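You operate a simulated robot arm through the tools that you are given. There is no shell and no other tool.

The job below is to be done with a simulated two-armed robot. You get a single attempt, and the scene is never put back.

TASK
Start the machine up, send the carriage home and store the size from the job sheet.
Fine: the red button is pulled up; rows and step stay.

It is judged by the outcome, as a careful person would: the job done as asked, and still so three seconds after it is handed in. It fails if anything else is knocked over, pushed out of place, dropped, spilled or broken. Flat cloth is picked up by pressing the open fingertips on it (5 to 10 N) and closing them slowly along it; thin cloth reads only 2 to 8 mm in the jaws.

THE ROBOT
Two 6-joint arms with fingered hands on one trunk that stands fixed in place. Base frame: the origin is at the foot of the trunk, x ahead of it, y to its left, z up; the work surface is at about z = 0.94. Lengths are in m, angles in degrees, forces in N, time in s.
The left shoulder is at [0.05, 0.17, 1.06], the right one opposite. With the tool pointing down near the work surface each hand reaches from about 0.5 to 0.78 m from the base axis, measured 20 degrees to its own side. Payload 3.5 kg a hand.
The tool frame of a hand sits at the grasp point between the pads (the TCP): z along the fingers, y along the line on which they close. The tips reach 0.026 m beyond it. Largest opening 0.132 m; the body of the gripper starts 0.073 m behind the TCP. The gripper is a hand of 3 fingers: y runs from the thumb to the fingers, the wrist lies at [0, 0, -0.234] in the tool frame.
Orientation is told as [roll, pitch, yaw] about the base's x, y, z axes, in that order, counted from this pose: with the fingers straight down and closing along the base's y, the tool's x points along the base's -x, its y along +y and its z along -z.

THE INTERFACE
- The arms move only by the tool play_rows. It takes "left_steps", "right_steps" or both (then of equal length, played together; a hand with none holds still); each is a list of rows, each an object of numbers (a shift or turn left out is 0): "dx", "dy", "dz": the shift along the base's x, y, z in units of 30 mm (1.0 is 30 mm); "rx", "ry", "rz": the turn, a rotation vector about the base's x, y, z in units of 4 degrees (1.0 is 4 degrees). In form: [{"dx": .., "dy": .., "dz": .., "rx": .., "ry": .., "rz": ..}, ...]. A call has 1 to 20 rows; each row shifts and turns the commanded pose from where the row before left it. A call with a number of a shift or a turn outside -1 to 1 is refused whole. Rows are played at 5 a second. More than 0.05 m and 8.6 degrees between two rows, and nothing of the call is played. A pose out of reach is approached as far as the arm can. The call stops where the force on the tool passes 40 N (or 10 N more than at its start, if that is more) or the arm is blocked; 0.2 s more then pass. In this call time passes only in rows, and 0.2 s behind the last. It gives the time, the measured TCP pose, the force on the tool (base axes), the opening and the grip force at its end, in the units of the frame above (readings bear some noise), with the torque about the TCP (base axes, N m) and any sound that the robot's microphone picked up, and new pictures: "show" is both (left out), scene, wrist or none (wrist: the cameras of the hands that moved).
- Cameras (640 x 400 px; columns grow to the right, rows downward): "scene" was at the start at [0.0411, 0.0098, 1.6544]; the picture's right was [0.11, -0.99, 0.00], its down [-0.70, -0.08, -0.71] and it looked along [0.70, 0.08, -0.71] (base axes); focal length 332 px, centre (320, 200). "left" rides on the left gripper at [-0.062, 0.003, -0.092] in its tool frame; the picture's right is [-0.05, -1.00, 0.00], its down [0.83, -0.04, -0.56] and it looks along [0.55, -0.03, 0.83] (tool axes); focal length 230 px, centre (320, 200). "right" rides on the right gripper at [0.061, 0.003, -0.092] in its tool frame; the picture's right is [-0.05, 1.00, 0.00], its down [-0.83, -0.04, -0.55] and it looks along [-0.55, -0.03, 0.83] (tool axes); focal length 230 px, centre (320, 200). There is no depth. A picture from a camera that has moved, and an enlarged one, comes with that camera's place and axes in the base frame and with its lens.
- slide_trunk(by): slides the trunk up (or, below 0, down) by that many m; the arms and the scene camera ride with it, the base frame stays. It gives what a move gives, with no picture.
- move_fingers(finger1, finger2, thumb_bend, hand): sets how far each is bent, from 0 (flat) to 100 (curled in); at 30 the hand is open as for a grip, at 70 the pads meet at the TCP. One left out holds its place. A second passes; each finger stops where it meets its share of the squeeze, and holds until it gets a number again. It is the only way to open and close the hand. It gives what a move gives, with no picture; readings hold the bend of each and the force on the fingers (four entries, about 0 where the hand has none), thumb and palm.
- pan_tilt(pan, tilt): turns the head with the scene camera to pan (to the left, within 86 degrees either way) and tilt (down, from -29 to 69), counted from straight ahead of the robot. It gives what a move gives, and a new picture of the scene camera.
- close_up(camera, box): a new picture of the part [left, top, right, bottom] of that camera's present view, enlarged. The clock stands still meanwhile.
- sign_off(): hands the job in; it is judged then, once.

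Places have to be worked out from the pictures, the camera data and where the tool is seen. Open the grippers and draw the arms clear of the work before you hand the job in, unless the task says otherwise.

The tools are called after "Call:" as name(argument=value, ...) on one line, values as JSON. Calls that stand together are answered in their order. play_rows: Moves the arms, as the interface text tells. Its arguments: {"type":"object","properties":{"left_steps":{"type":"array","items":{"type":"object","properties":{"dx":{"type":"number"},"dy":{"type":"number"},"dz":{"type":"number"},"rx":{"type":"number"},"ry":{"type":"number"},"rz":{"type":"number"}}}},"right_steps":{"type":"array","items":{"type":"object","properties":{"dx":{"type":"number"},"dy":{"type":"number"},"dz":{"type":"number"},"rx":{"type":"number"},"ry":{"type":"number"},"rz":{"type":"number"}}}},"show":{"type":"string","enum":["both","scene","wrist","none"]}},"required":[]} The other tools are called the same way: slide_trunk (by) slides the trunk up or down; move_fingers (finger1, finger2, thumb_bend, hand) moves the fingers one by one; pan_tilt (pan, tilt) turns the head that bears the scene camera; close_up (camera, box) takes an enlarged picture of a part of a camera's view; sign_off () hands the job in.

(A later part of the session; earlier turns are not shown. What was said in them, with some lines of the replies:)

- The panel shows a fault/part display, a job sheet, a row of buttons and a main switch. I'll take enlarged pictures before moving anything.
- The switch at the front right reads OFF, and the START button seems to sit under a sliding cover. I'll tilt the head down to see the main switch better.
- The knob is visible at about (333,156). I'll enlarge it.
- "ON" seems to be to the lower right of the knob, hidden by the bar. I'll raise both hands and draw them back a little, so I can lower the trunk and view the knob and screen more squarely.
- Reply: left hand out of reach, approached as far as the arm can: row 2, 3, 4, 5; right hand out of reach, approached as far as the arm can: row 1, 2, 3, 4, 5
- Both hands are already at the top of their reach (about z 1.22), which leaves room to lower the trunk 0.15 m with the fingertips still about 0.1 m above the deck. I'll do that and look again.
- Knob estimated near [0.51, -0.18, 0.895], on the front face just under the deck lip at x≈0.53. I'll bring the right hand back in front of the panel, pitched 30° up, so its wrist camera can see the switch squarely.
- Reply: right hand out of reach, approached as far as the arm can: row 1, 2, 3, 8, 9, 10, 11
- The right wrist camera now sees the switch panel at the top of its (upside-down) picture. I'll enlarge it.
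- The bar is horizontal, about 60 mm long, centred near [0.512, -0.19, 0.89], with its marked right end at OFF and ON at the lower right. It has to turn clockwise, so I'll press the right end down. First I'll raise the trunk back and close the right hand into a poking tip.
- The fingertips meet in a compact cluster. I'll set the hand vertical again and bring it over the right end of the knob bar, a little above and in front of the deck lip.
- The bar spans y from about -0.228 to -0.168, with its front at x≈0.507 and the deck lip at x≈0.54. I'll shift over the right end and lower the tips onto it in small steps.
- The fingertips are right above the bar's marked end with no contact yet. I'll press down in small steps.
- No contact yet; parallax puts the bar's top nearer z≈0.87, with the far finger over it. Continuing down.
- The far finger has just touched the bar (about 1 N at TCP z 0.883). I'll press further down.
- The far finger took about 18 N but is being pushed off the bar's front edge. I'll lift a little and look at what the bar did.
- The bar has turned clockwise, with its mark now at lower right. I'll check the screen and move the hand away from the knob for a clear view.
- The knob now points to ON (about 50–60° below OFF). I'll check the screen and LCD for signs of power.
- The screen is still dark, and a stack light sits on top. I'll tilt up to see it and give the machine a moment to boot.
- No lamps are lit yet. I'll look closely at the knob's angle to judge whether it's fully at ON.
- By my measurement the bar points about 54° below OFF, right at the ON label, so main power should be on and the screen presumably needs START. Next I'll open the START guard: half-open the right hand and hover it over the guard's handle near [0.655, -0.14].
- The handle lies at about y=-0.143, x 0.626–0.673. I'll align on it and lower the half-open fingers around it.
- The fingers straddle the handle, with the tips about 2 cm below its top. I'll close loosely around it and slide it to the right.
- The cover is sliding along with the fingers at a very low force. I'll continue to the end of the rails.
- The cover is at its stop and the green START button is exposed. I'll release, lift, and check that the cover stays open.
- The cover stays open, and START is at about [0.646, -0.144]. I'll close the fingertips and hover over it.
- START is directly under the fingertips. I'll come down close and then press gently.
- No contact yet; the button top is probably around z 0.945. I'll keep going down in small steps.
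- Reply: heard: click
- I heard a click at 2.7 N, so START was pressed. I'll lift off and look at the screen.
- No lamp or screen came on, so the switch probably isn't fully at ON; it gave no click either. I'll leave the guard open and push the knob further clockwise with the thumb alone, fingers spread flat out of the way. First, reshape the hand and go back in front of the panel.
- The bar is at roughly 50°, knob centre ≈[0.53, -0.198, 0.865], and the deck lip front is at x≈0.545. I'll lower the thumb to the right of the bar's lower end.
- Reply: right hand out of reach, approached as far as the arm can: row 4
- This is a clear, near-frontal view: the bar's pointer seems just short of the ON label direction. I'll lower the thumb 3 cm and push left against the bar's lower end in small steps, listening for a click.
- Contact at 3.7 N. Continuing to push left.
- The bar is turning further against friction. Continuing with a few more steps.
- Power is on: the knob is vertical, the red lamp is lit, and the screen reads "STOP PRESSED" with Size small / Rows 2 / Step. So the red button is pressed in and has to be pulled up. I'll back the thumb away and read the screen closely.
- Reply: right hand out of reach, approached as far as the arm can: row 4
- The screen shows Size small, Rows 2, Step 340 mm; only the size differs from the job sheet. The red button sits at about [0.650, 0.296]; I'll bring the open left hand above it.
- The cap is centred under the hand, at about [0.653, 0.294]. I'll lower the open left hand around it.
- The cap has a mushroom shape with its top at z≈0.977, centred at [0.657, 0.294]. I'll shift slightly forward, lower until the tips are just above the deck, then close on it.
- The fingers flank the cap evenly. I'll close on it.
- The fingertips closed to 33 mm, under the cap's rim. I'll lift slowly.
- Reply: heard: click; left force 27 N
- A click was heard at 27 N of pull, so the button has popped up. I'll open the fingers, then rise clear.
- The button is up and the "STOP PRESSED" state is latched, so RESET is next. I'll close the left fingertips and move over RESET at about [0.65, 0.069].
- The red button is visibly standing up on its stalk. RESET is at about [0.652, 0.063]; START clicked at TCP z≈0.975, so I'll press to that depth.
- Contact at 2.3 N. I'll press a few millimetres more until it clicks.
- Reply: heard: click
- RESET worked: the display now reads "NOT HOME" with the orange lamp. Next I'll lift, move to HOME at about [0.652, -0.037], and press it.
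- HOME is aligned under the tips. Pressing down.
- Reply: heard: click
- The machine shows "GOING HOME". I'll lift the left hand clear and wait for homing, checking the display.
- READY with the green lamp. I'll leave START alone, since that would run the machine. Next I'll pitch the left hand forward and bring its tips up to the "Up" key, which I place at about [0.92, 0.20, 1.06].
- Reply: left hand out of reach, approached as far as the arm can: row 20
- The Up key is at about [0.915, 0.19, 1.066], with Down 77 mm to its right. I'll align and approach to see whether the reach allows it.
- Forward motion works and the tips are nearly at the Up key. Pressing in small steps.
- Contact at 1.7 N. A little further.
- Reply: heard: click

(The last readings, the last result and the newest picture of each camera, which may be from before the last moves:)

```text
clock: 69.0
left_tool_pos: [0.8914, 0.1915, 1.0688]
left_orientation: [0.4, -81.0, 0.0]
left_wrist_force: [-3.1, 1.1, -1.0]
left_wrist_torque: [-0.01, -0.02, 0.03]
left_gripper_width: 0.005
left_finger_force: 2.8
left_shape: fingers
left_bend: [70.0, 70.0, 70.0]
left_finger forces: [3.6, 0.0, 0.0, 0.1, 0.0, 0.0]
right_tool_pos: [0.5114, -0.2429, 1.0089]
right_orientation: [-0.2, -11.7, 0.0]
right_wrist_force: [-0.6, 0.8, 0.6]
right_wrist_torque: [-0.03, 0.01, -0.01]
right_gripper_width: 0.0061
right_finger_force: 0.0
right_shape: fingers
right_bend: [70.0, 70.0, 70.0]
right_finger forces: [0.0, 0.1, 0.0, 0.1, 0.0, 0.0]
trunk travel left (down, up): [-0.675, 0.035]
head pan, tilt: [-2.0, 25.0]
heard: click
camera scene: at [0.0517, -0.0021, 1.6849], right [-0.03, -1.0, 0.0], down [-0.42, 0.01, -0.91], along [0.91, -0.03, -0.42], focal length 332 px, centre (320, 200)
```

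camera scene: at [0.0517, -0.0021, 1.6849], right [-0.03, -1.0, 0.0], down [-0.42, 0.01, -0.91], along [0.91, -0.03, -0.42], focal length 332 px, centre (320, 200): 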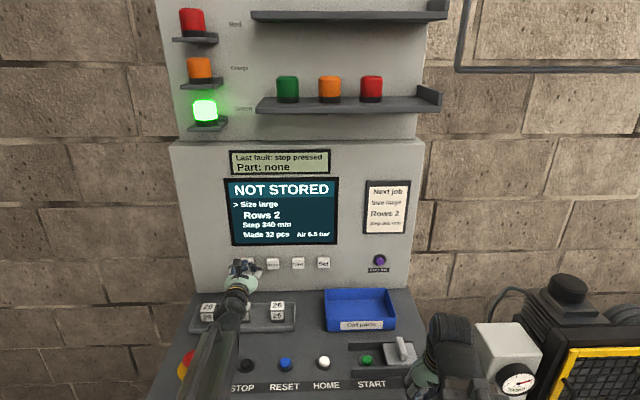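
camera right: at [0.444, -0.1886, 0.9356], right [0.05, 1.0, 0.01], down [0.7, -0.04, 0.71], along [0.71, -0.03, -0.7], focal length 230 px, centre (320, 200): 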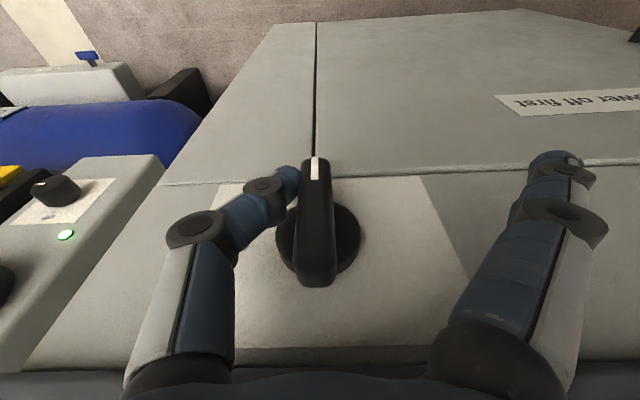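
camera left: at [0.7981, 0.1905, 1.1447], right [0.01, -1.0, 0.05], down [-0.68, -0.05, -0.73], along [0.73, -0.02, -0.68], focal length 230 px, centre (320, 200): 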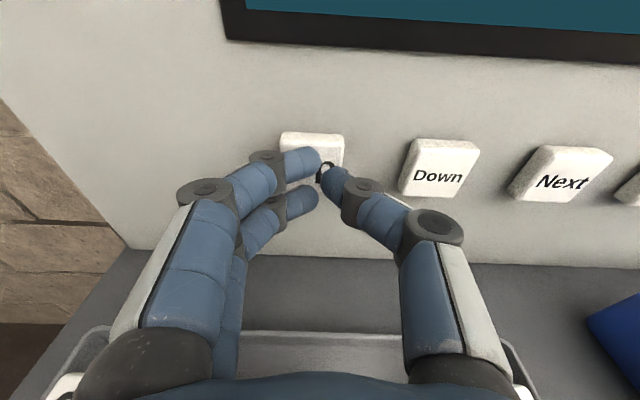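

"Size large" and "NOT STORED" – exactly what's needed. I'll back off and move the left hand across to Set (about y -0.04), staying clear of the panel.

Call:
play_rows(left_steps=[{"dx": -0.6}, {"dx": -0.6}, {"dy": -0.9}, {"dy": -0.9}, {"dy": -0.9}, {"dy": -0.9}, {"dy": -0.9}, {"dy": -0.9}, {"dy": -0.9}, {"dy": -0.9}, {"dy": -0.45}])

Call:
close_up(camera="scene", box=[210, 140, 410, 265])

```text
clock: 71.4
left_tool_pos: [0.8575, 0.0027, 1.0747]
left_orientation: [0.8, -80.3, -0.7]
left_wrist_force: [0.2, 0.3, -0.1]
left_wrist_torque: [0.03, -0.02, -0.04]
left_gripper_width: 0.0056
left_finger_force: 0.0
left_shape: fingers
left_bend: [70.0, 70.0, 70.0]
left_finger forces: [0.0, 0.0, 0.0, 0.0, 0.1, 0.0]
left hand out of reach, approached as far as the arm can: row 3, 4, 5, 9, 10
right_tool_pos: [0.5138, -0.2438, 1.0082]
right_orientation: [-0.2, -11.9, 0.0]
right_wrist_force: [1.0, 0.2, -0.1]
right_wrist_torque: [0.04, -0.01, 0.01]
right_gripper_width: 0.0063
right_finger_force: 0.1
right_shape: fingers
right_bend: [70.0, 70.0, 70.0]
right_finger forces: [0.0, 0.0, 0.0, 0.0, 0.0, 0.0]
trunk travel left (down, up): [-0.675, 0.035]
head pan, tilt: [-2.0, 25.0]
camera scene: at [0.0523, -0.0024, 1.6848], right [-0.03, -1.0, 0.0], down [-0.42, 0.01, -0.91], along [0.91, -0.03, -0.42], focal length 332 px, centre (320, 200)
camera left: at [0.7768, 0.0043, 1.1518], right [0.01, -1.0, 0.05], down [-0.69, -0.04, -0.73], along [0.73, -0.02, -0.69], focal length 230 px, centre (320, 200)
```

scene: 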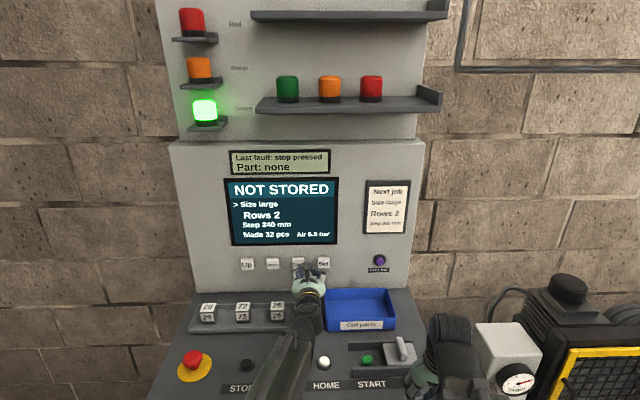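
left: 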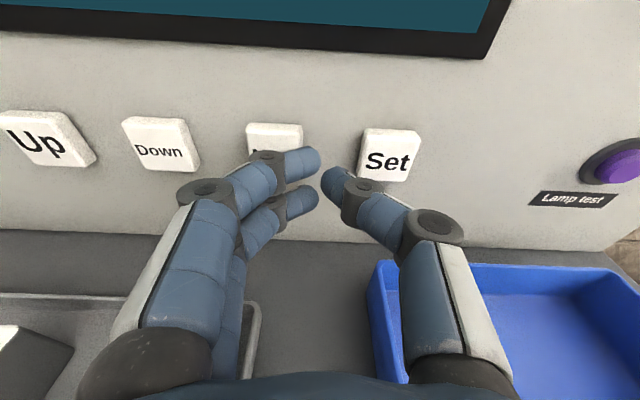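

```text
3.20 times, centred on (310, 202) of scene
camera zoom: at [0.0523, -0.0024, 1.6848], right [-0.03, -1.0, 0.0], down [-0.42, 0.01, -0.91], along [0.91, -0.03, -0.42], focal length 1064 px, centre (352, 192)
```

zoom: 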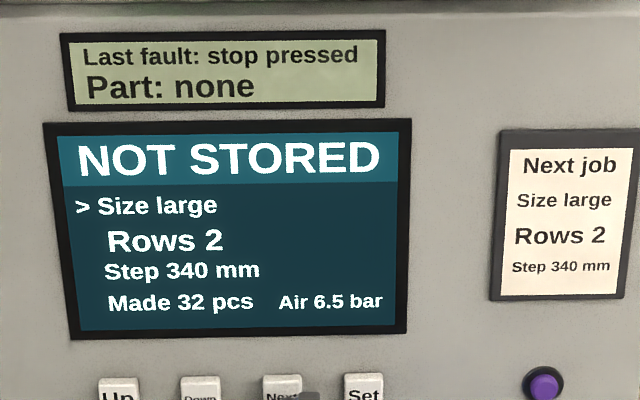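

Set is at about [0.915, -0.046, 1.063]. I'll move the remaining 48 mm across and slightly down.

Call:
play_rows(left_steps=[{"dy": -0.5, "dz": -0.1}, {"dy": -0.5, "dz": -0.05}, {"dy": -0.6}], show="wrist")

```text
clock: 72.2
left_tool_pos: [0.8595, -0.0431, 1.0799]
left_orientation: [1.2, -80.3, -1.0]
left_wrist_force: [-0.7, 1.3, -0.3]
left_wrist_torque: [-0.01, 0.01, 0.01]
left_gripper_width: 0.0057
left_finger_force: 0.1
left_shape: fingers
left_bend: [70.0, 70.0, 70.0]
left_finger forces: [0.1, 0.0, 0.1, 0.0, 0.1, 0.1]
left hand out of reach, approached as far as the arm can: row 1, 2
right_tool_pos: [0.5136, -0.2429, 1.0074]
right_orientation: [-0.3, -11.8, 0.0]
right_wrist_force: [-0.5, 0.3, -0.8]
right_wrist_torque: [0.04, 0.01, -0.02]
right_gripper_width: 0.0062
right_finger_force: 0.1
right_shape: fingers
right_bend: [70.0, 70.0, 70.0]
right_finger forces: [0.0, 0.0, 0.0, 0.0, 0.0, 0.1]
trunk travel left (down, up): [-0.675, 0.035]
head pan, tilt: [-2.0, 25.0]
camera left: at [0.7786, -0.0423, 1.1578], right [0.01, -1.0, 0.05], down [-0.69, -0.04, -0.73], along [0.73, -0.02, -0.69], focal length 230 px, centre (320, 200)
```

left: 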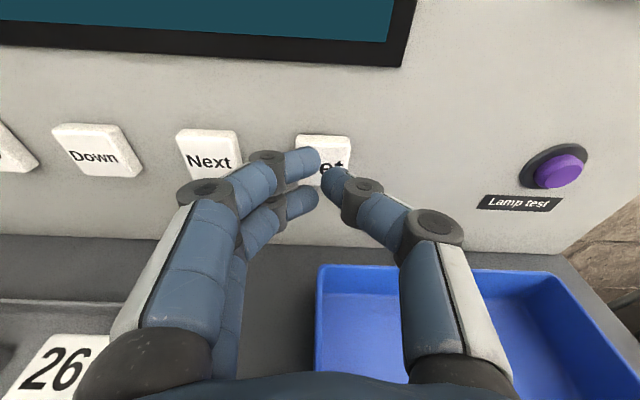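

The tips are in front of Set but about 1 cm high. I'll go forward and down a bit together.

Call:
play_rows(left_steps=[{"dx": 0.4, "dy": -0.08}, {"dz": -0.15}, {"dz": -0.15}], show="wrist")

```text
clock: 73.0
left_tool_pos: [0.8716, -0.0452, 1.0789]
left_orientation: [1.3, -80.3, -1.1]
left_wrist_force: [0.2, 0.4, -0.7]
left_wrist_torque: [-0.01, 0.02, 0.0]
left_gripper_width: 0.0056
left_finger_force: 0.1
left_shape: fingers
left_bend: [70.0, 70.0, 70.0]
left_finger forces: [0.0, 0.1, 0.1, 0.0, 0.0, 0.0]
left hand out of reach, approached as far as the arm can: row 2, 3
right_tool_pos: [0.5128, -0.2435, 1.0074]
right_orientation: [-0.2, -11.8, 0.0]
right_wrist_force: [-0.9, 0.7, 0.1]
right_wrist_torque: [0.0, -0.02, 0.02]
right_gripper_width: 0.0061
right_finger_force: 0.0
right_shape: fingers
right_bend: [70.0, 70.0, 70.0]
right_finger forces: [0.1, 0.0, 0.0, 0.1, 0.0, 0.0]
trunk travel left (down, up): [-0.675, 0.035]
head pan, tilt: [-2.0, 25.0]
camera left: at [0.7915, -0.0439, 1.1557], right [0.01, -1.0, 0.05], down [-0.69, -0.04, -0.73], along [0.73, -0.02, -0.69], focal length 230 px, centre (320, 200)
```

left: 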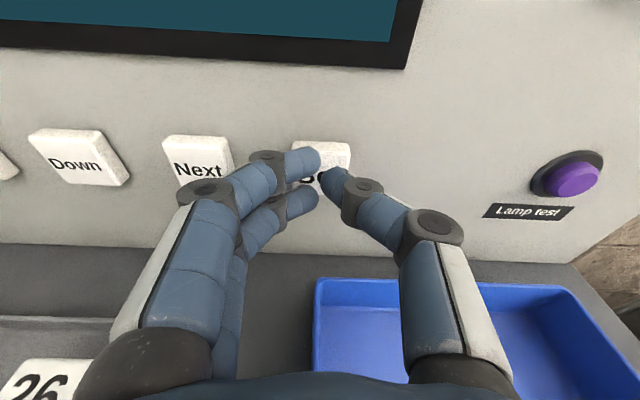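

The arm can't go lower at this pitch, so I'll ease the pitch back by 6° while lowering, then re-check.

Call:
play_rows(left_steps=[{"ry": 0.8, "dz": -0.12}, {"ry": 0.8, "dz": -0.12}], show="wrist")

```text
clock: 73.6
left_tool_pos: [0.8725, -0.0454, 1.0714]
left_orientation: [0.3, -74.5, -0.2]
left_wrist_force: [1.1, 0.1, -0.2]
left_wrist_torque: [0.04, 0.0, 0.03]
left_gripper_width: 0.0055
left_finger_force: 0.2
left_shape: fingers
left_bend: [70.0, 70.0, 70.0]
left_finger forces: [0.1, 0.0, 0.0, 0.1, 0.0, 0.1]
right_tool_pos: [0.5123, -0.243, 1.0083]
right_orientation: [-0.2, -11.8, 0.0]
right_wrist_force: [0.3, 0.5, 0.2]
right_wrist_torque: [-0.01, 0.0, 0.03]
right_gripper_width: 0.0064
right_finger_force: 0.1
right_shape: fingers
right_bend: [70.0, 70.0, 70.0]
right_finger forces: [0.1, 0.0, 0.0, 0.0, 0.0, 0.0]
trunk travel left (down, up): [-0.675, 0.035]
head pan, tilt: [-2.0, 25.0]
camera left: at [0.7996, -0.0438, 1.1563], right [0.02, -1.0, 0.05], down [-0.76, -0.05, -0.65], along [0.65, -0.02, -0.76], focal length 230 px, centre (320, 200)
```

left: 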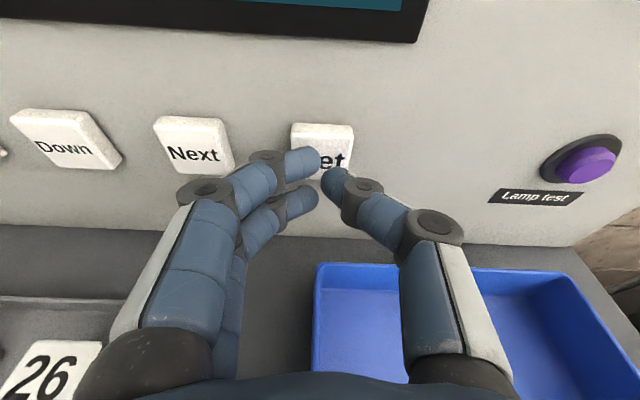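

Tips are now level with Set. I'll press forward in small steps.

Call:
play_rows(left_steps=[{"dx": 0.3}, {"dx": 0.15}, {"dx": 0.1}, {"dx": 0.08}], show="scene")

```text
clock: 74.6
left_tool_pos: [0.8907, -0.0438, 1.0714]
left_orientation: [0.2, -74.5, 0.1]
left_wrist_force: [-3.1, 1.9, 0.6]
left_wrist_torque: [0.04, -0.04, 0.05]
left_gripper_width: 0.0054
left_finger_force: 1.4
left_shape: fingers
left_bend: [70.0, 70.0, 70.0]
left_finger forces: [3.1, 0.0, 0.1, 0.0, 0.0, 0.1]
right_tool_pos: [0.5129, -0.2437, 1.0076]
right_orientation: [-0.3, -11.8, 0.0]
right_wrist_force: [-0.6, -0.1, -0.5]
right_wrist_torque: [0.02, -0.03, 0.01]
right_gripper_width: 0.0062
right_finger_force: 0.0
right_shape: fingers
right_bend: [70.0, 70.0, 70.0]
right_finger forces: [0.0, 0.1, 0.0, 0.0, 0.0, 0.0]
trunk travel left (down, up): [-0.675, 0.035]
head pan, tilt: [-2.0, 25.0]
heard: click
camera scene: at [0.0518, -0.0022, 1.6848], right [-0.03, -1.0, 0.0], down [-0.42, 0.01, -0.91], along [0.91, -0.03, -0.42], focal length 332 px, centre (320, 200)
```

scene: 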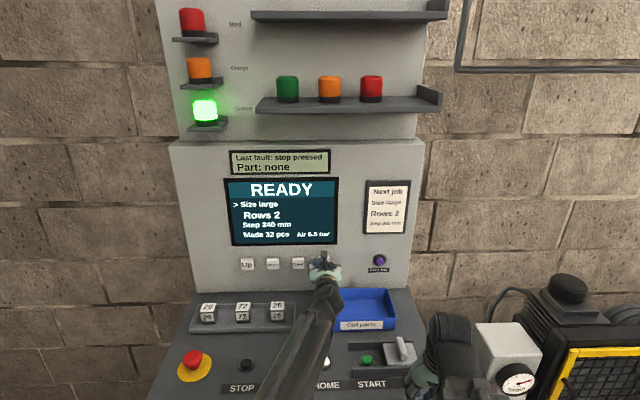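

Stored: the display reads READY with Size large, Rows 2, Step 340 mm. I'll back the left hand off and retract it, bringing it upright to the left.

Call:
play_rows(left_steps=[{"dx": -0.8}, {"dx": -0.6, "dz": 0.2}, {"dx": -0.5, "dy": 0.4, "dz": 0.1, "ry": 1}, {"dx": -0.5, "dy": 0.4, "dz": 0.1, "ry": 1}, {"dx": -0.5, "dy": 0.4, "dz": 0.1, "ry": 1}, {"dx": -0.5, "dy": 0.4, "dz": 0.1, "ry": 1}, {"dx": -0.5, "dy": 0.5, "dz": 0.1, "ry": 1}, {"dx": -0.5, "dy": 0.5, "dz": 0.1, "ry": 1}, {"dx": -0.5, "dy": 0.5, "ry": 1}, {"dx": -0.5, "dy": 0.5, "ry": 1}, {"dx": -0.5, "dy": 0.5, "ry": 1}, {"dx": -0.5, "dy": 0.5, "ry": 1}, {"dx": -0.5, "dy": 0.5, "ry": 1}, {"dx": -0.5, "dy": 0.5, "ry": 1}, {"dx": -0.5, "dy": 0.5, "ry": 1}, {"dx": -0.5, "dy": 0.5, "ry": 1}, {"dx": -0.5, "dy": 0.5, "ry": 1}, {"dx": -0.5, "dy": 0.5, "ry": 1}, {"dx": -0.5, "dy": 0.5, "ry": 1}, {"dx": -0.3, "dy": 0.5, "ry": 1}], show="scene")

Call:
close_up(camera="scene", box=[210, 140, 410, 265])

Call:
move_fingers(hand="right", finger1=48, finger2=48, thumb_bend=48)

```text
clock: 78.8
left_tool_pos: [0.5849, 0.2124, 1.0948]
left_orientation: [0.3, -2.4, 0.0]
left_wrist_force: [0.4, -1.2, -0.4]
left_wrist_torque: [-0.01, -0.02, 0.0]
left_gripper_width: 0.0057
left_finger_force: 0.1
left_shape: fingers
left_bend: [70.0, 70.0, 70.0]
left_finger forces: [0.0, 0.1, 0.0, 0.1, 0.1, 0.1]
right_tool_pos: [0.5141, -0.2438, 1.0077]
right_orientation: [-0.2, -11.7, 0.0]
right_wrist_force: [-0.8, -0.9, -0.2]
right_wrist_torque: [-0.04, 0.04, -0.03]
right_gripper_width: 0.0063
right_finger_force: 0.1
right_shape: fingers
right_bend: [70.0, 70.0, 70.0]
right_finger forces: [0.0, 0.1, 0.0, 0.0, 0.0, 0.1]
trunk travel left (down, up): [-0.675, 0.035]
head pan, tilt: [-2.0, 25.0]
camera scene: at [0.0524, -0.0021, 1.6848], right [-0.03, -1.0, 0.0], down [-0.42, 0.01, -0.91], along [0.91, -0.03, -0.42], focal length 332 px, centre (320, 200)
```

scene: 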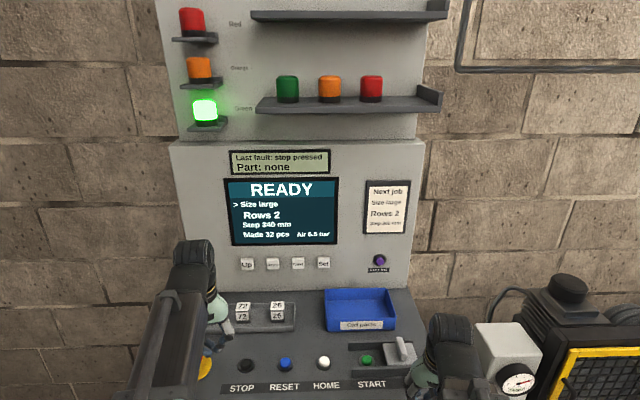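

```text
3.20 times, centred on (310, 202) of scene
camera zoom: at [0.0524, -0.0021, 1.6848], right [-0.03, -1.0, 0.0], down [-0.42, 0.01, -0.91], along [0.91, -0.03, -0.42], focal length 1064 px, centre (352, 192)
```

zoom: 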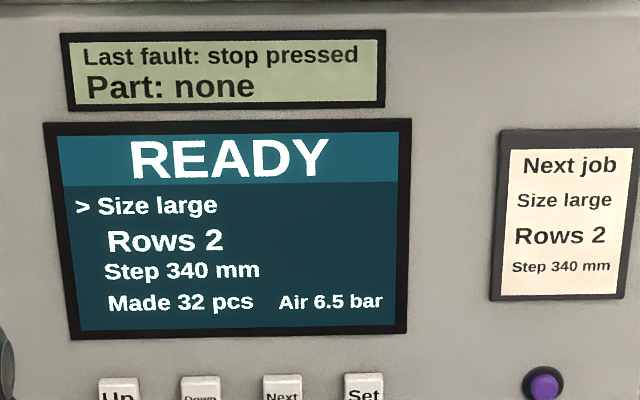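

```text
clock: 79.8
left_tool_pos: [0.5848, 0.2117, 1.0961]
left_orientation: [0.3, -2.5, 0.1]
left_wrist_force: [0.1, 0.0, 0.0]
left_wrist_torque: [0.02, 0.02, -0.03]
left_gripper_width: 0.0057
left_finger_force: 0.1
left_shape: fingers
left_bend: [70.0, 70.0, 70.0]
left_finger forces: [0.0, 0.0, 0.1, 0.1, 0.0, 0.0]
right_tool_pos: [0.5124, -0.2426, 1.0082]
right_orientation: [-0.2, -11.8, 0.0]
right_wrist_force: [0.1, 0.0, -0.2]
right_wrist_torque: [0.0, 0.01, -0.02]
right_gripper_width: 0.0739
right_finger_force: 0.1
right_shape: fingers
right_bend: [48.0, 48.0, 48.0]
right_finger forces: [0.0, 0.1, 0.1, 0.0, 0.0, 0.0]
trunk travel left (down, up): [-0.675, 0.035]
head pan, tilt: [-2.0, 25.0]
```

All three values match the job sheet. I'll now put the START guard back as it was: right hand upright over the handle at about [0.647, -0.235].

Call:
play_rows(right_steps=[{"dz": 1}, {"dz": 1}, {"dz": 0.7, "dx": 0.4, "ry": 0.5}, {"dx": 0.8, "dy": 0.1, "ry": 0.6}, {"dx": 0.8, "dy": 0.1, "ry": 0.6}, {"dx": 0.8, "ry": 0.6}, {"dx": 0.8, "ry": 0.6}, {"dx": 0.8}], show="wrist")

```text
clock: 81.6
left_tool_pos: [0.5843, 0.2142, 1.0945]
left_orientation: [0.3, -2.5, 0.0]
left_wrist_force: [1.2, 0.4, 0.1]
left_wrist_torque: [0.0, 0.0, 0.03]
left_gripper_width: 0.0055
left_finger_force: 0.1
left_shape: fingers
left_bend: [70.0, 70.0, 70.0]
left_finger forces: [0.1, 0.1, 0.1, 0.1, 0.0, 0.0]
right_tool_pos: [0.644, -0.2371, 1.089]
right_orientation: [-0.2, -0.3, 0.0]
right_wrist_force: [0.8, 0.0, 0.7]
right_wrist_torque: [0.0, -0.01, -0.01]
right_gripper_width: 0.0739
right_finger_force: 0.1
right_shape: fingers
right_bend: [48.0, 48.0, 48.0]
right_finger forces: [0.1, 0.0, 0.0, 0.0, 0.0, 0.0]
trunk travel left (down, up): [-0.675, 0.035]
head pan, tilt: [-2.0, 25.0]
camera right: at [0.5813, -0.2335, 1.1804], right [0.05, 1.0, 0.0], down [0.83, -0.04, 0.56], along [0.56, -0.03, -0.83], focal length 230 px, centre (320, 200)
```

right: 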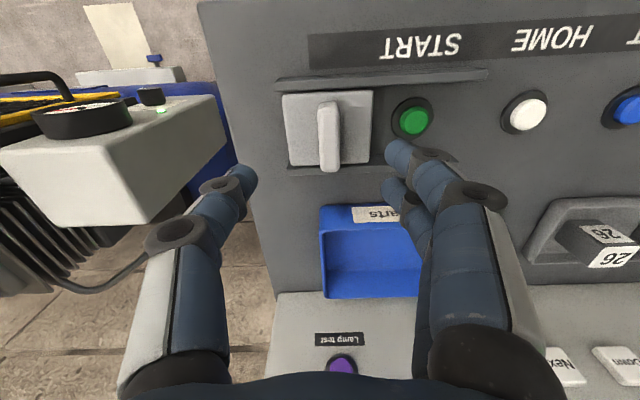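

The handle is centred between thumb and fingers, and START is well clear of them. Lowering around it.

Call:
play_rows(right_steps=[{"dz": -0.8, "dx": 0.1, "dy": 0.08}, {"dz": -0.8}, {"dz": -0.7}, {"dz": -0.5}], show="wrist")

Call:
move_fingers(hand="right", finger1=60, finger2=60, thumb_bend=60)

```text
clock: 82.6
left_tool_pos: [0.585, 0.213, 1.0946]
left_orientation: [0.4, -2.5, 0.0]
left_wrist_force: [0.5, -0.8, 0.0]
left_wrist_torque: [-0.01, 0.02, -0.01]
left_gripper_width: 0.0055
left_finger_force: 0.1
left_shape: fingers
left_bend: [70.0, 70.0, 70.0]
left_finger forces: [0.1, 0.0, 0.0, 0.0, 0.0, 0.0]
right_tool_pos: [0.6473, -0.2345, 1.0036]
right_orientation: [-0.3, -0.2, 0.0]
right_wrist_force: [0.1, -0.5, 0.6]
right_wrist_torque: [-0.03, -0.07, 0.03]
right_gripper_width: 0.0741
right_finger_force: 0.0
right_shape: fingers
right_bend: [48.0, 48.0, 48.0]
right_finger forces: [0.1, 0.0, 0.0, 0.1, 0.1, 0.0]
trunk travel left (down, up): [-0.675, 0.035]
head pan, tilt: [-2.0, 25.0]
camera right: at [0.584, -0.2321, 1.0955], right [0.05, 1.0, 0.0], down [0.83, -0.04, 0.56], along [0.56, -0.03, -0.83], focal length 230 px, centre (320, 200)
```

right: 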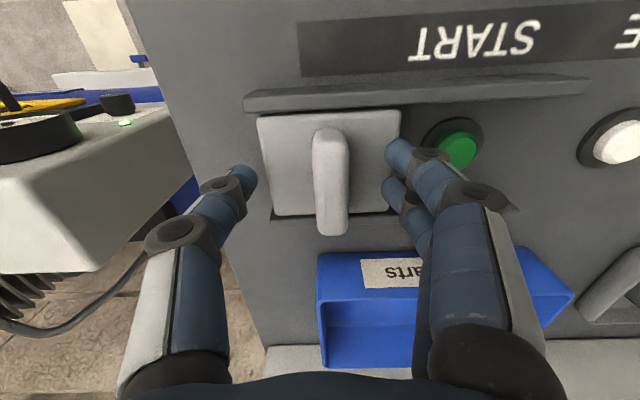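

```text
clock: 83.6
left_tool_pos: [0.5835, 0.2128, 1.0943]
left_orientation: [0.3, -2.5, 0.0]
left_wrist_force: [0.1, 0.6, -0.1]
left_wrist_torque: [-0.02, 0.01, 0.0]
left_gripper_width: 0.0055
left_finger_force: 0.1
left_shape: fingers
left_bend: [70.0, 70.0, 70.0]
left_finger forces: [0.1, 0.1, 0.0, 0.1, 0.0, 0.0]
right_tool_pos: [0.6475, -0.2352, 1.0048]
right_orientation: [-0.2, -0.2, 0.0]
right_wrist_force: [0.1, 0.2, 0.0]
right_wrist_torque: [0.01, -0.04, 0.02]
right_gripper_width: 0.0355
right_finger_force: 0.0
right_shape: fingers
right_bend: [60.0, 60.0, 60.0]
right_finger forces: [0.1, 0.0, 0.0, 0.1, 0.0, 0.0]
trunk travel left (down, up): [-0.675, 0.035]
head pan, tilt: [-2.0, 25.0]
```

Now I'll slide the guard back to the left over START.

Call:
play_rows(right_steps=[{"dy": 0.5}, {"dy": 0.5}, {"dy": 0.5}, {"dy": 0.5}, {"dy": 0.5}, {"dy": 0.4}, {"dy": 0.25}], show="wrist")

```text
clock: 85.2
left_tool_pos: [0.5851, 0.2123, 1.0947]
left_orientation: [0.2, -2.5, 0.0]
left_wrist_force: [0.2, 0.7, 0.0]
left_wrist_torque: [0.02, 0.02, 0.01]
left_gripper_width: 0.0055
left_finger_force: 0.1
left_shape: fingers
left_bend: [70.0, 70.0, 70.0]
left_finger forces: [0.0, 0.0, 0.1, 0.1, 0.1, 0.0]
right_tool_pos: [0.6487, -0.1398, 1.0045]
right_orientation: [-0.2, -0.1, 0.0]
right_wrist_force: [0.5, 0.3, 0.1]
right_wrist_torque: [0.0, -0.04, 0.0]
right_gripper_width: 0.0355
right_finger_force: 0.0
right_shape: fingers
right_bend: [60.0, 60.0, 60.0]
right_finger forces: [0.1, 0.0, 0.0, 0.0, 0.1, 0.0]
trunk travel left (down, up): [-0.675, 0.035]
head pan, tilt: [-2.0, 25.0]
camera right: at [0.5841, -0.1371, 1.0961], right [0.05, 1.0, 0.0], down [0.83, -0.04, 0.56], along [0.56, -0.03, -0.83], focal length 230 px, centre (320, 200)
```

right: 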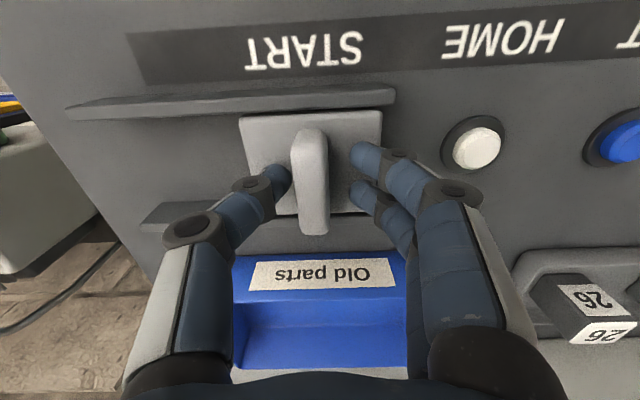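

The guard is nearly at its original spot. I'll nudge a few millimetres more until the stop is felt.

Call:
play_rows(right_steps=[{"dy": 0.12}, {"dy": 0.12}], show="none")

Call:
close_up(camera="right", box=[200, 80, 440, 230])

```text
clock: 85.8
left_tool_pos: [0.5835, 0.2131, 1.0955]
left_orientation: [0.3, -2.5, 0.0]
left_wrist_force: [0.0, 0.1, 1.3]
left_wrist_torque: [0.02, -0.02, 0.04]
left_gripper_width: 0.0059
left_finger_force: 0.0
left_shape: fingers
left_bend: [70.0, 70.0, 70.0]
left_finger forces: [0.0, 0.1, 0.0, 0.0, 0.0, 0.0]
right_tool_pos: [0.6479, -0.1346, 1.0032]
right_orientation: [-0.2, -0.2, 0.0]
right_wrist_force: [-0.4, -2.0, 0.7]
right_wrist_torque: [-0.04, 0.02, -0.01]
right_gripper_width: 0.0372
right_finger_force: 0.7
right_shape: fingers
right_bend: [60.0, 60.0, 59.0]
right_finger forces: [0.0, 0.0, 0.1, 0.0, 2.0, 0.1]
trunk travel left (down, up): [-0.675, 0.035]
head pan, tilt: [-2.0, 25.0]
```

```text
2.67 times, centred on (320, 155) of right
camera zoom: at [0.5842, -0.1307, 1.0959], right [0.05, 1.0, 0.0], down [0.83, -0.04, 0.56], along [0.56, -0.03, -0.83], focal length 614 px, centre (320, 320)
```

zoom: 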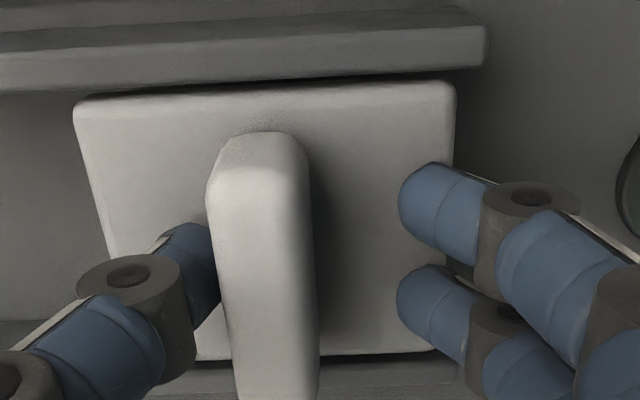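

The guard is fully closed against its stop (2 N felt). I'll open the right hand, lift straight up and withdraw, and open the left hand as well.

Call:
move_fingers(hand="right", finger1=45, finger2=45, thumb_bend=45)

Call:
play_rows(right_steps=[{"dz": 0.8}, {"dz": 1}, {"dz": 1}, {"dz": 1}, {"dx": -0.6, "dy": -0.9, "dz": 0.5}, {"dx": -0.6, "dy": -0.9, "dz": 0.5}, {"dx": -0.6, "dy": -0.9}, {"dx": -0.6, "dy": -0.9}, {"dx": -0.6, "dy": -0.8}], left_steps=[{"dz": 0.8}, {"dz": 0.5, "dx": -0.3}, {"dy": 0.5, "dx": -0.2}, {"dy": 0.5}, {"dy": 0.5}, {"dy": 0.5}, {"dy": 0.4}, {"dy": 0.4}, {"dy": 0.3}], show="scene")

Call:
move_fingers(hand="left", finger1=30, finger2=30, thumb_bend=30)

Call:
move_fingers(hand="right", finger1=30, finger2=30, thumb_bend=30)

Call:
pan_tilt(pan=-2, tilt=35)

Call:
close_up(camera="scene", box=[160, 20, 448, 200])

Call:
close_up(camera="scene", box=[140, 200, 460, 400])

```text
clock: 86.8
left_tool_pos: [0.5856, 0.213, 1.0948]
left_orientation: [0.3, -2.5, 0.0]
left_wrist_force: [0.0, 0.2, 0.3]
left_wrist_torque: [-0.01, 0.0, 0.0]
left_gripper_width: 0.0058
left_finger_force: 0.0
left_shape: fingers
left_bend: [70.0, 70.0, 70.0]
left_finger forces: [0.0, 0.0, 0.1, 0.0, 0.0, 0.1]
right_tool_pos: [0.6473, -0.1343, 1.0049]
right_orientation: [-0.2, -0.2, 0.0]
right_wrist_force: [0.3, -0.3, -0.3]
right_wrist_torque: [0.03, 0.01, 0.01]
right_gripper_width: 0.0841
right_finger_force: 0.1
right_shape: fingers
right_bend: [45.0, 45.0, 45.0]
right_finger forces: [0.0, 0.0, 0.0, 0.0, 0.1, 0.1]
trunk travel left (down, up): [-0.675, 0.035]
head pan, tilt: [-2.0, 25.0]
```

```text
clock: 88.8
left_tool_pos: [0.5701, 0.3067, 1.1346]
left_orientation: [0.2, -2.7, 0.0]
left_wrist_force: [-0.5, 0.4, -0.2]
left_wrist_torque: [0.0, 0.01, -0.01]
left_gripper_width: 0.0057
left_finger_force: 0.2
left_shape: fingers
left_bend: [70.0, 70.0, 70.0]
left_finger forces: [0.0, 0.0, 0.1, 0.1, 0.0, 0.0]
right_tool_pos: [0.5562, -0.2673, 1.1472]
right_orientation: [-0.2, -0.3, 0.0]
right_wrist_force: [0.1, 0.4, 1.4]
right_wrist_torque: [-0.01, 0.03, -0.04]
right_gripper_width: 0.0839
right_finger_force: 0.0
right_shape: fingers
right_bend: [45.0, 45.0, 45.0]
right_finger forces: [0.0, 0.0, 0.0, 0.0, 0.1, 0.1]
trunk travel left (down, up): [-0.675, 0.035]
head pan, tilt: [-2.0, 25.0]
camera scene: at [0.052, -0.0026, 1.6848], right [-0.03, -1.0, 0.0], down [-0.42, 0.01, -0.91], along [0.91, -0.03, -0.42], focal length 332 px, centre (320, 200)
```

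scene: 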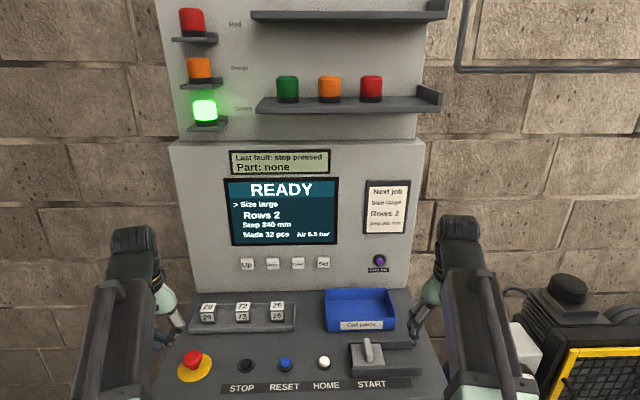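

```text
clock: 89.8
left_tool_pos: [0.5699, 0.3053, 1.1358]
left_orientation: [0.2, -2.4, 0.0]
left_wrist_force: [-1.3, 1.1, 0.0]
left_wrist_torque: [0.02, 0.0, -0.01]
left_gripper_width: 0.1341
left_finger_force: 0.0
left_shape: fingers
left_bend: [30.0, 30.0, 30.0]
left_finger forces: [0.0, 0.1, 0.0, 0.0, 0.0, 0.1]
right_tool_pos: [0.5571, -0.2668, 1.1491]
right_orientation: [-0.2, -0.2, 0.0]
right_wrist_force: [0.4, -0.1, -0.2]
right_wrist_torque: [0.02, -0.01, -0.01]
right_gripper_width: 0.0841
right_finger_force: 0.0
right_shape: fingers
right_bend: [45.0, 45.0, 45.0]
right_finger forces: [0.0, 0.0, 0.0, 0.0, 0.0, 0.0]
trunk travel left (down, up): [-0.675, 0.035]
head pan, tilt: [-2.0, 25.0]
```

```text
clock: 90.8
left_tool_pos: [0.5689, 0.3058, 1.134]
left_orientation: [0.3, -2.5, 0.0]
left_wrist_force: [-0.1, -0.2, -0.2]
left_wrist_torque: [-0.02, -0.05, -0.02]
left_gripper_width: 0.1342
left_finger_force: 0.1
left_shape: fingers
left_bend: [30.0, 30.0, 30.0]
left_finger forces: [0.0, 0.0, 0.1, 0.0, 0.0, 0.0]
right_tool_pos: [0.5587, -0.2663, 1.1488]
right_orientation: [-0.2, -0.2, -0.1]
right_wrist_force: [-0.6, -0.2, 0.5]
right_wrist_torque: [0.01, -0.04, -0.02]
right_gripper_width: 0.1336
right_finger_force: 0.0
right_shape: fingers
right_bend: [30.0, 30.0, 30.0]
right_finger forces: [0.0, 0.0, 0.0, 0.0, 0.0, 0.0]
trunk travel left (down, up): [-0.675, 0.035]
head pan, tilt: [-2.0, 25.0]
```

```text
clock: 91.5
left_tool_pos: [0.5701, 0.3073, 1.1354]
left_orientation: [0.3, -2.5, 0.0]
left_wrist_force: [-0.2, -0.7, -0.2]
left_wrist_torque: [0.01, -0.01, 0.01]
left_gripper_width: 0.1338
left_finger_force: 0.1
left_shape: fingers
left_bend: [30.0, 30.0, 30.0]
left_finger forces: [0.1, 0.0, 0.0, 0.0, 0.0, 0.0]
right_tool_pos: [0.5572, -0.2659, 1.1491]
right_orientation: [-0.3, -0.1, 0.0]
right_wrist_force: [-0.7, 0.7, -0.8]
right_wrist_torque: [-0.03, 0.01, -0.02]
right_gripper_width: 0.1339
right_finger_force: 0.1
right_shape: fingers
right_bend: [30.0, 30.0, 30.0]
right_finger forces: [0.1, 0.0, 0.0, 0.1, 0.0, 0.0]
trunk travel left (down, up): [-0.675, 0.035]
head pan, tilt: [-2.0, 35.0]
camera scene: at [0.0482, -0.0022, 1.6691], right [-0.03, -1.0, 0.0], down [-0.57, 0.02, -0.82], along [0.82, -0.03, -0.57], focal length 332 px, centre (320, 200)
```

scene: 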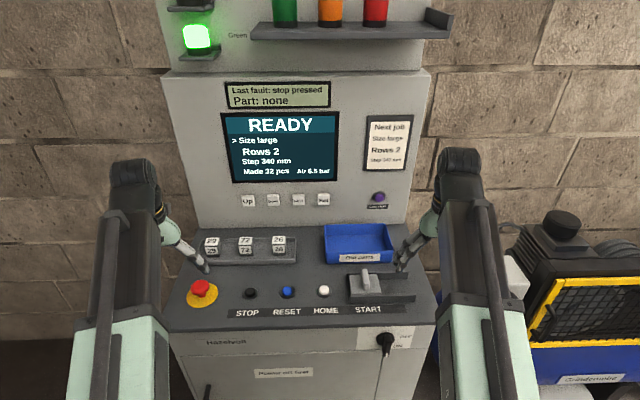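

```text
2.22 times, centred on (304, 110) of scene
camera zoom: at [0.0482, -0.0022, 1.6691], right [-0.03, -1.0, 0.0], down [-0.57, 0.02, -0.82], along [0.82, -0.03, -0.57], focal length 739 px, centre (356, 400)
```

zoom: 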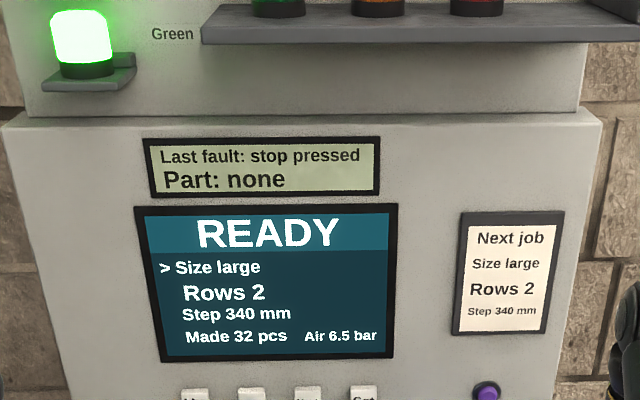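

```text
2.00 times, centred on (300, 300) of scene
camera zoom: at [0.0482, -0.0022, 1.6691], right [-0.03, -1.0, 0.0], down [-0.57, 0.02, -0.82], along [0.82, -0.03, -0.57], focal length 665 px, centre (360, 0)
```

zoom: 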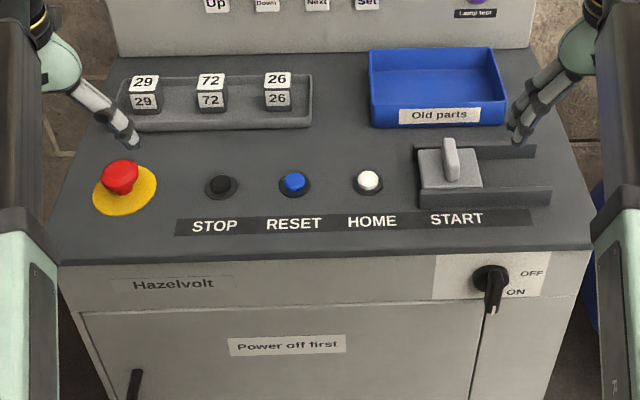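

The machine is on, READY and homed, with Size large stored and rows and step unchanged. The red button is up, the guard is closed, and both hands are open and clear above the deck. Handing the job in.

Call:
sign_off()

```text
The job is handed in.
```

The machine is started up, the carriage has been sent home, and the size from the job sheet is stored. The display shows READY with Size large, Rows 2 and Step 340 mm, and the green lamp is lit.

- **Power:** the main switch is turned to ON. It needed a second push before the screen came on.
- **Red button:** it was pressed in, so I pulled it up, then pressed RESET.
- **Size:** I changed it from small to large and pressed Set. Rows and step were left alone.
- **START:** I opened the guard and pressed START once before the power was on; nothing happened. The guard is closed again, and I did not press START after that.
- **Fault line:** the small display now reads "Last fault: stop pressed", where it read "none" before.

Nothing else was moved, and both hands are open and held clear above the machine.
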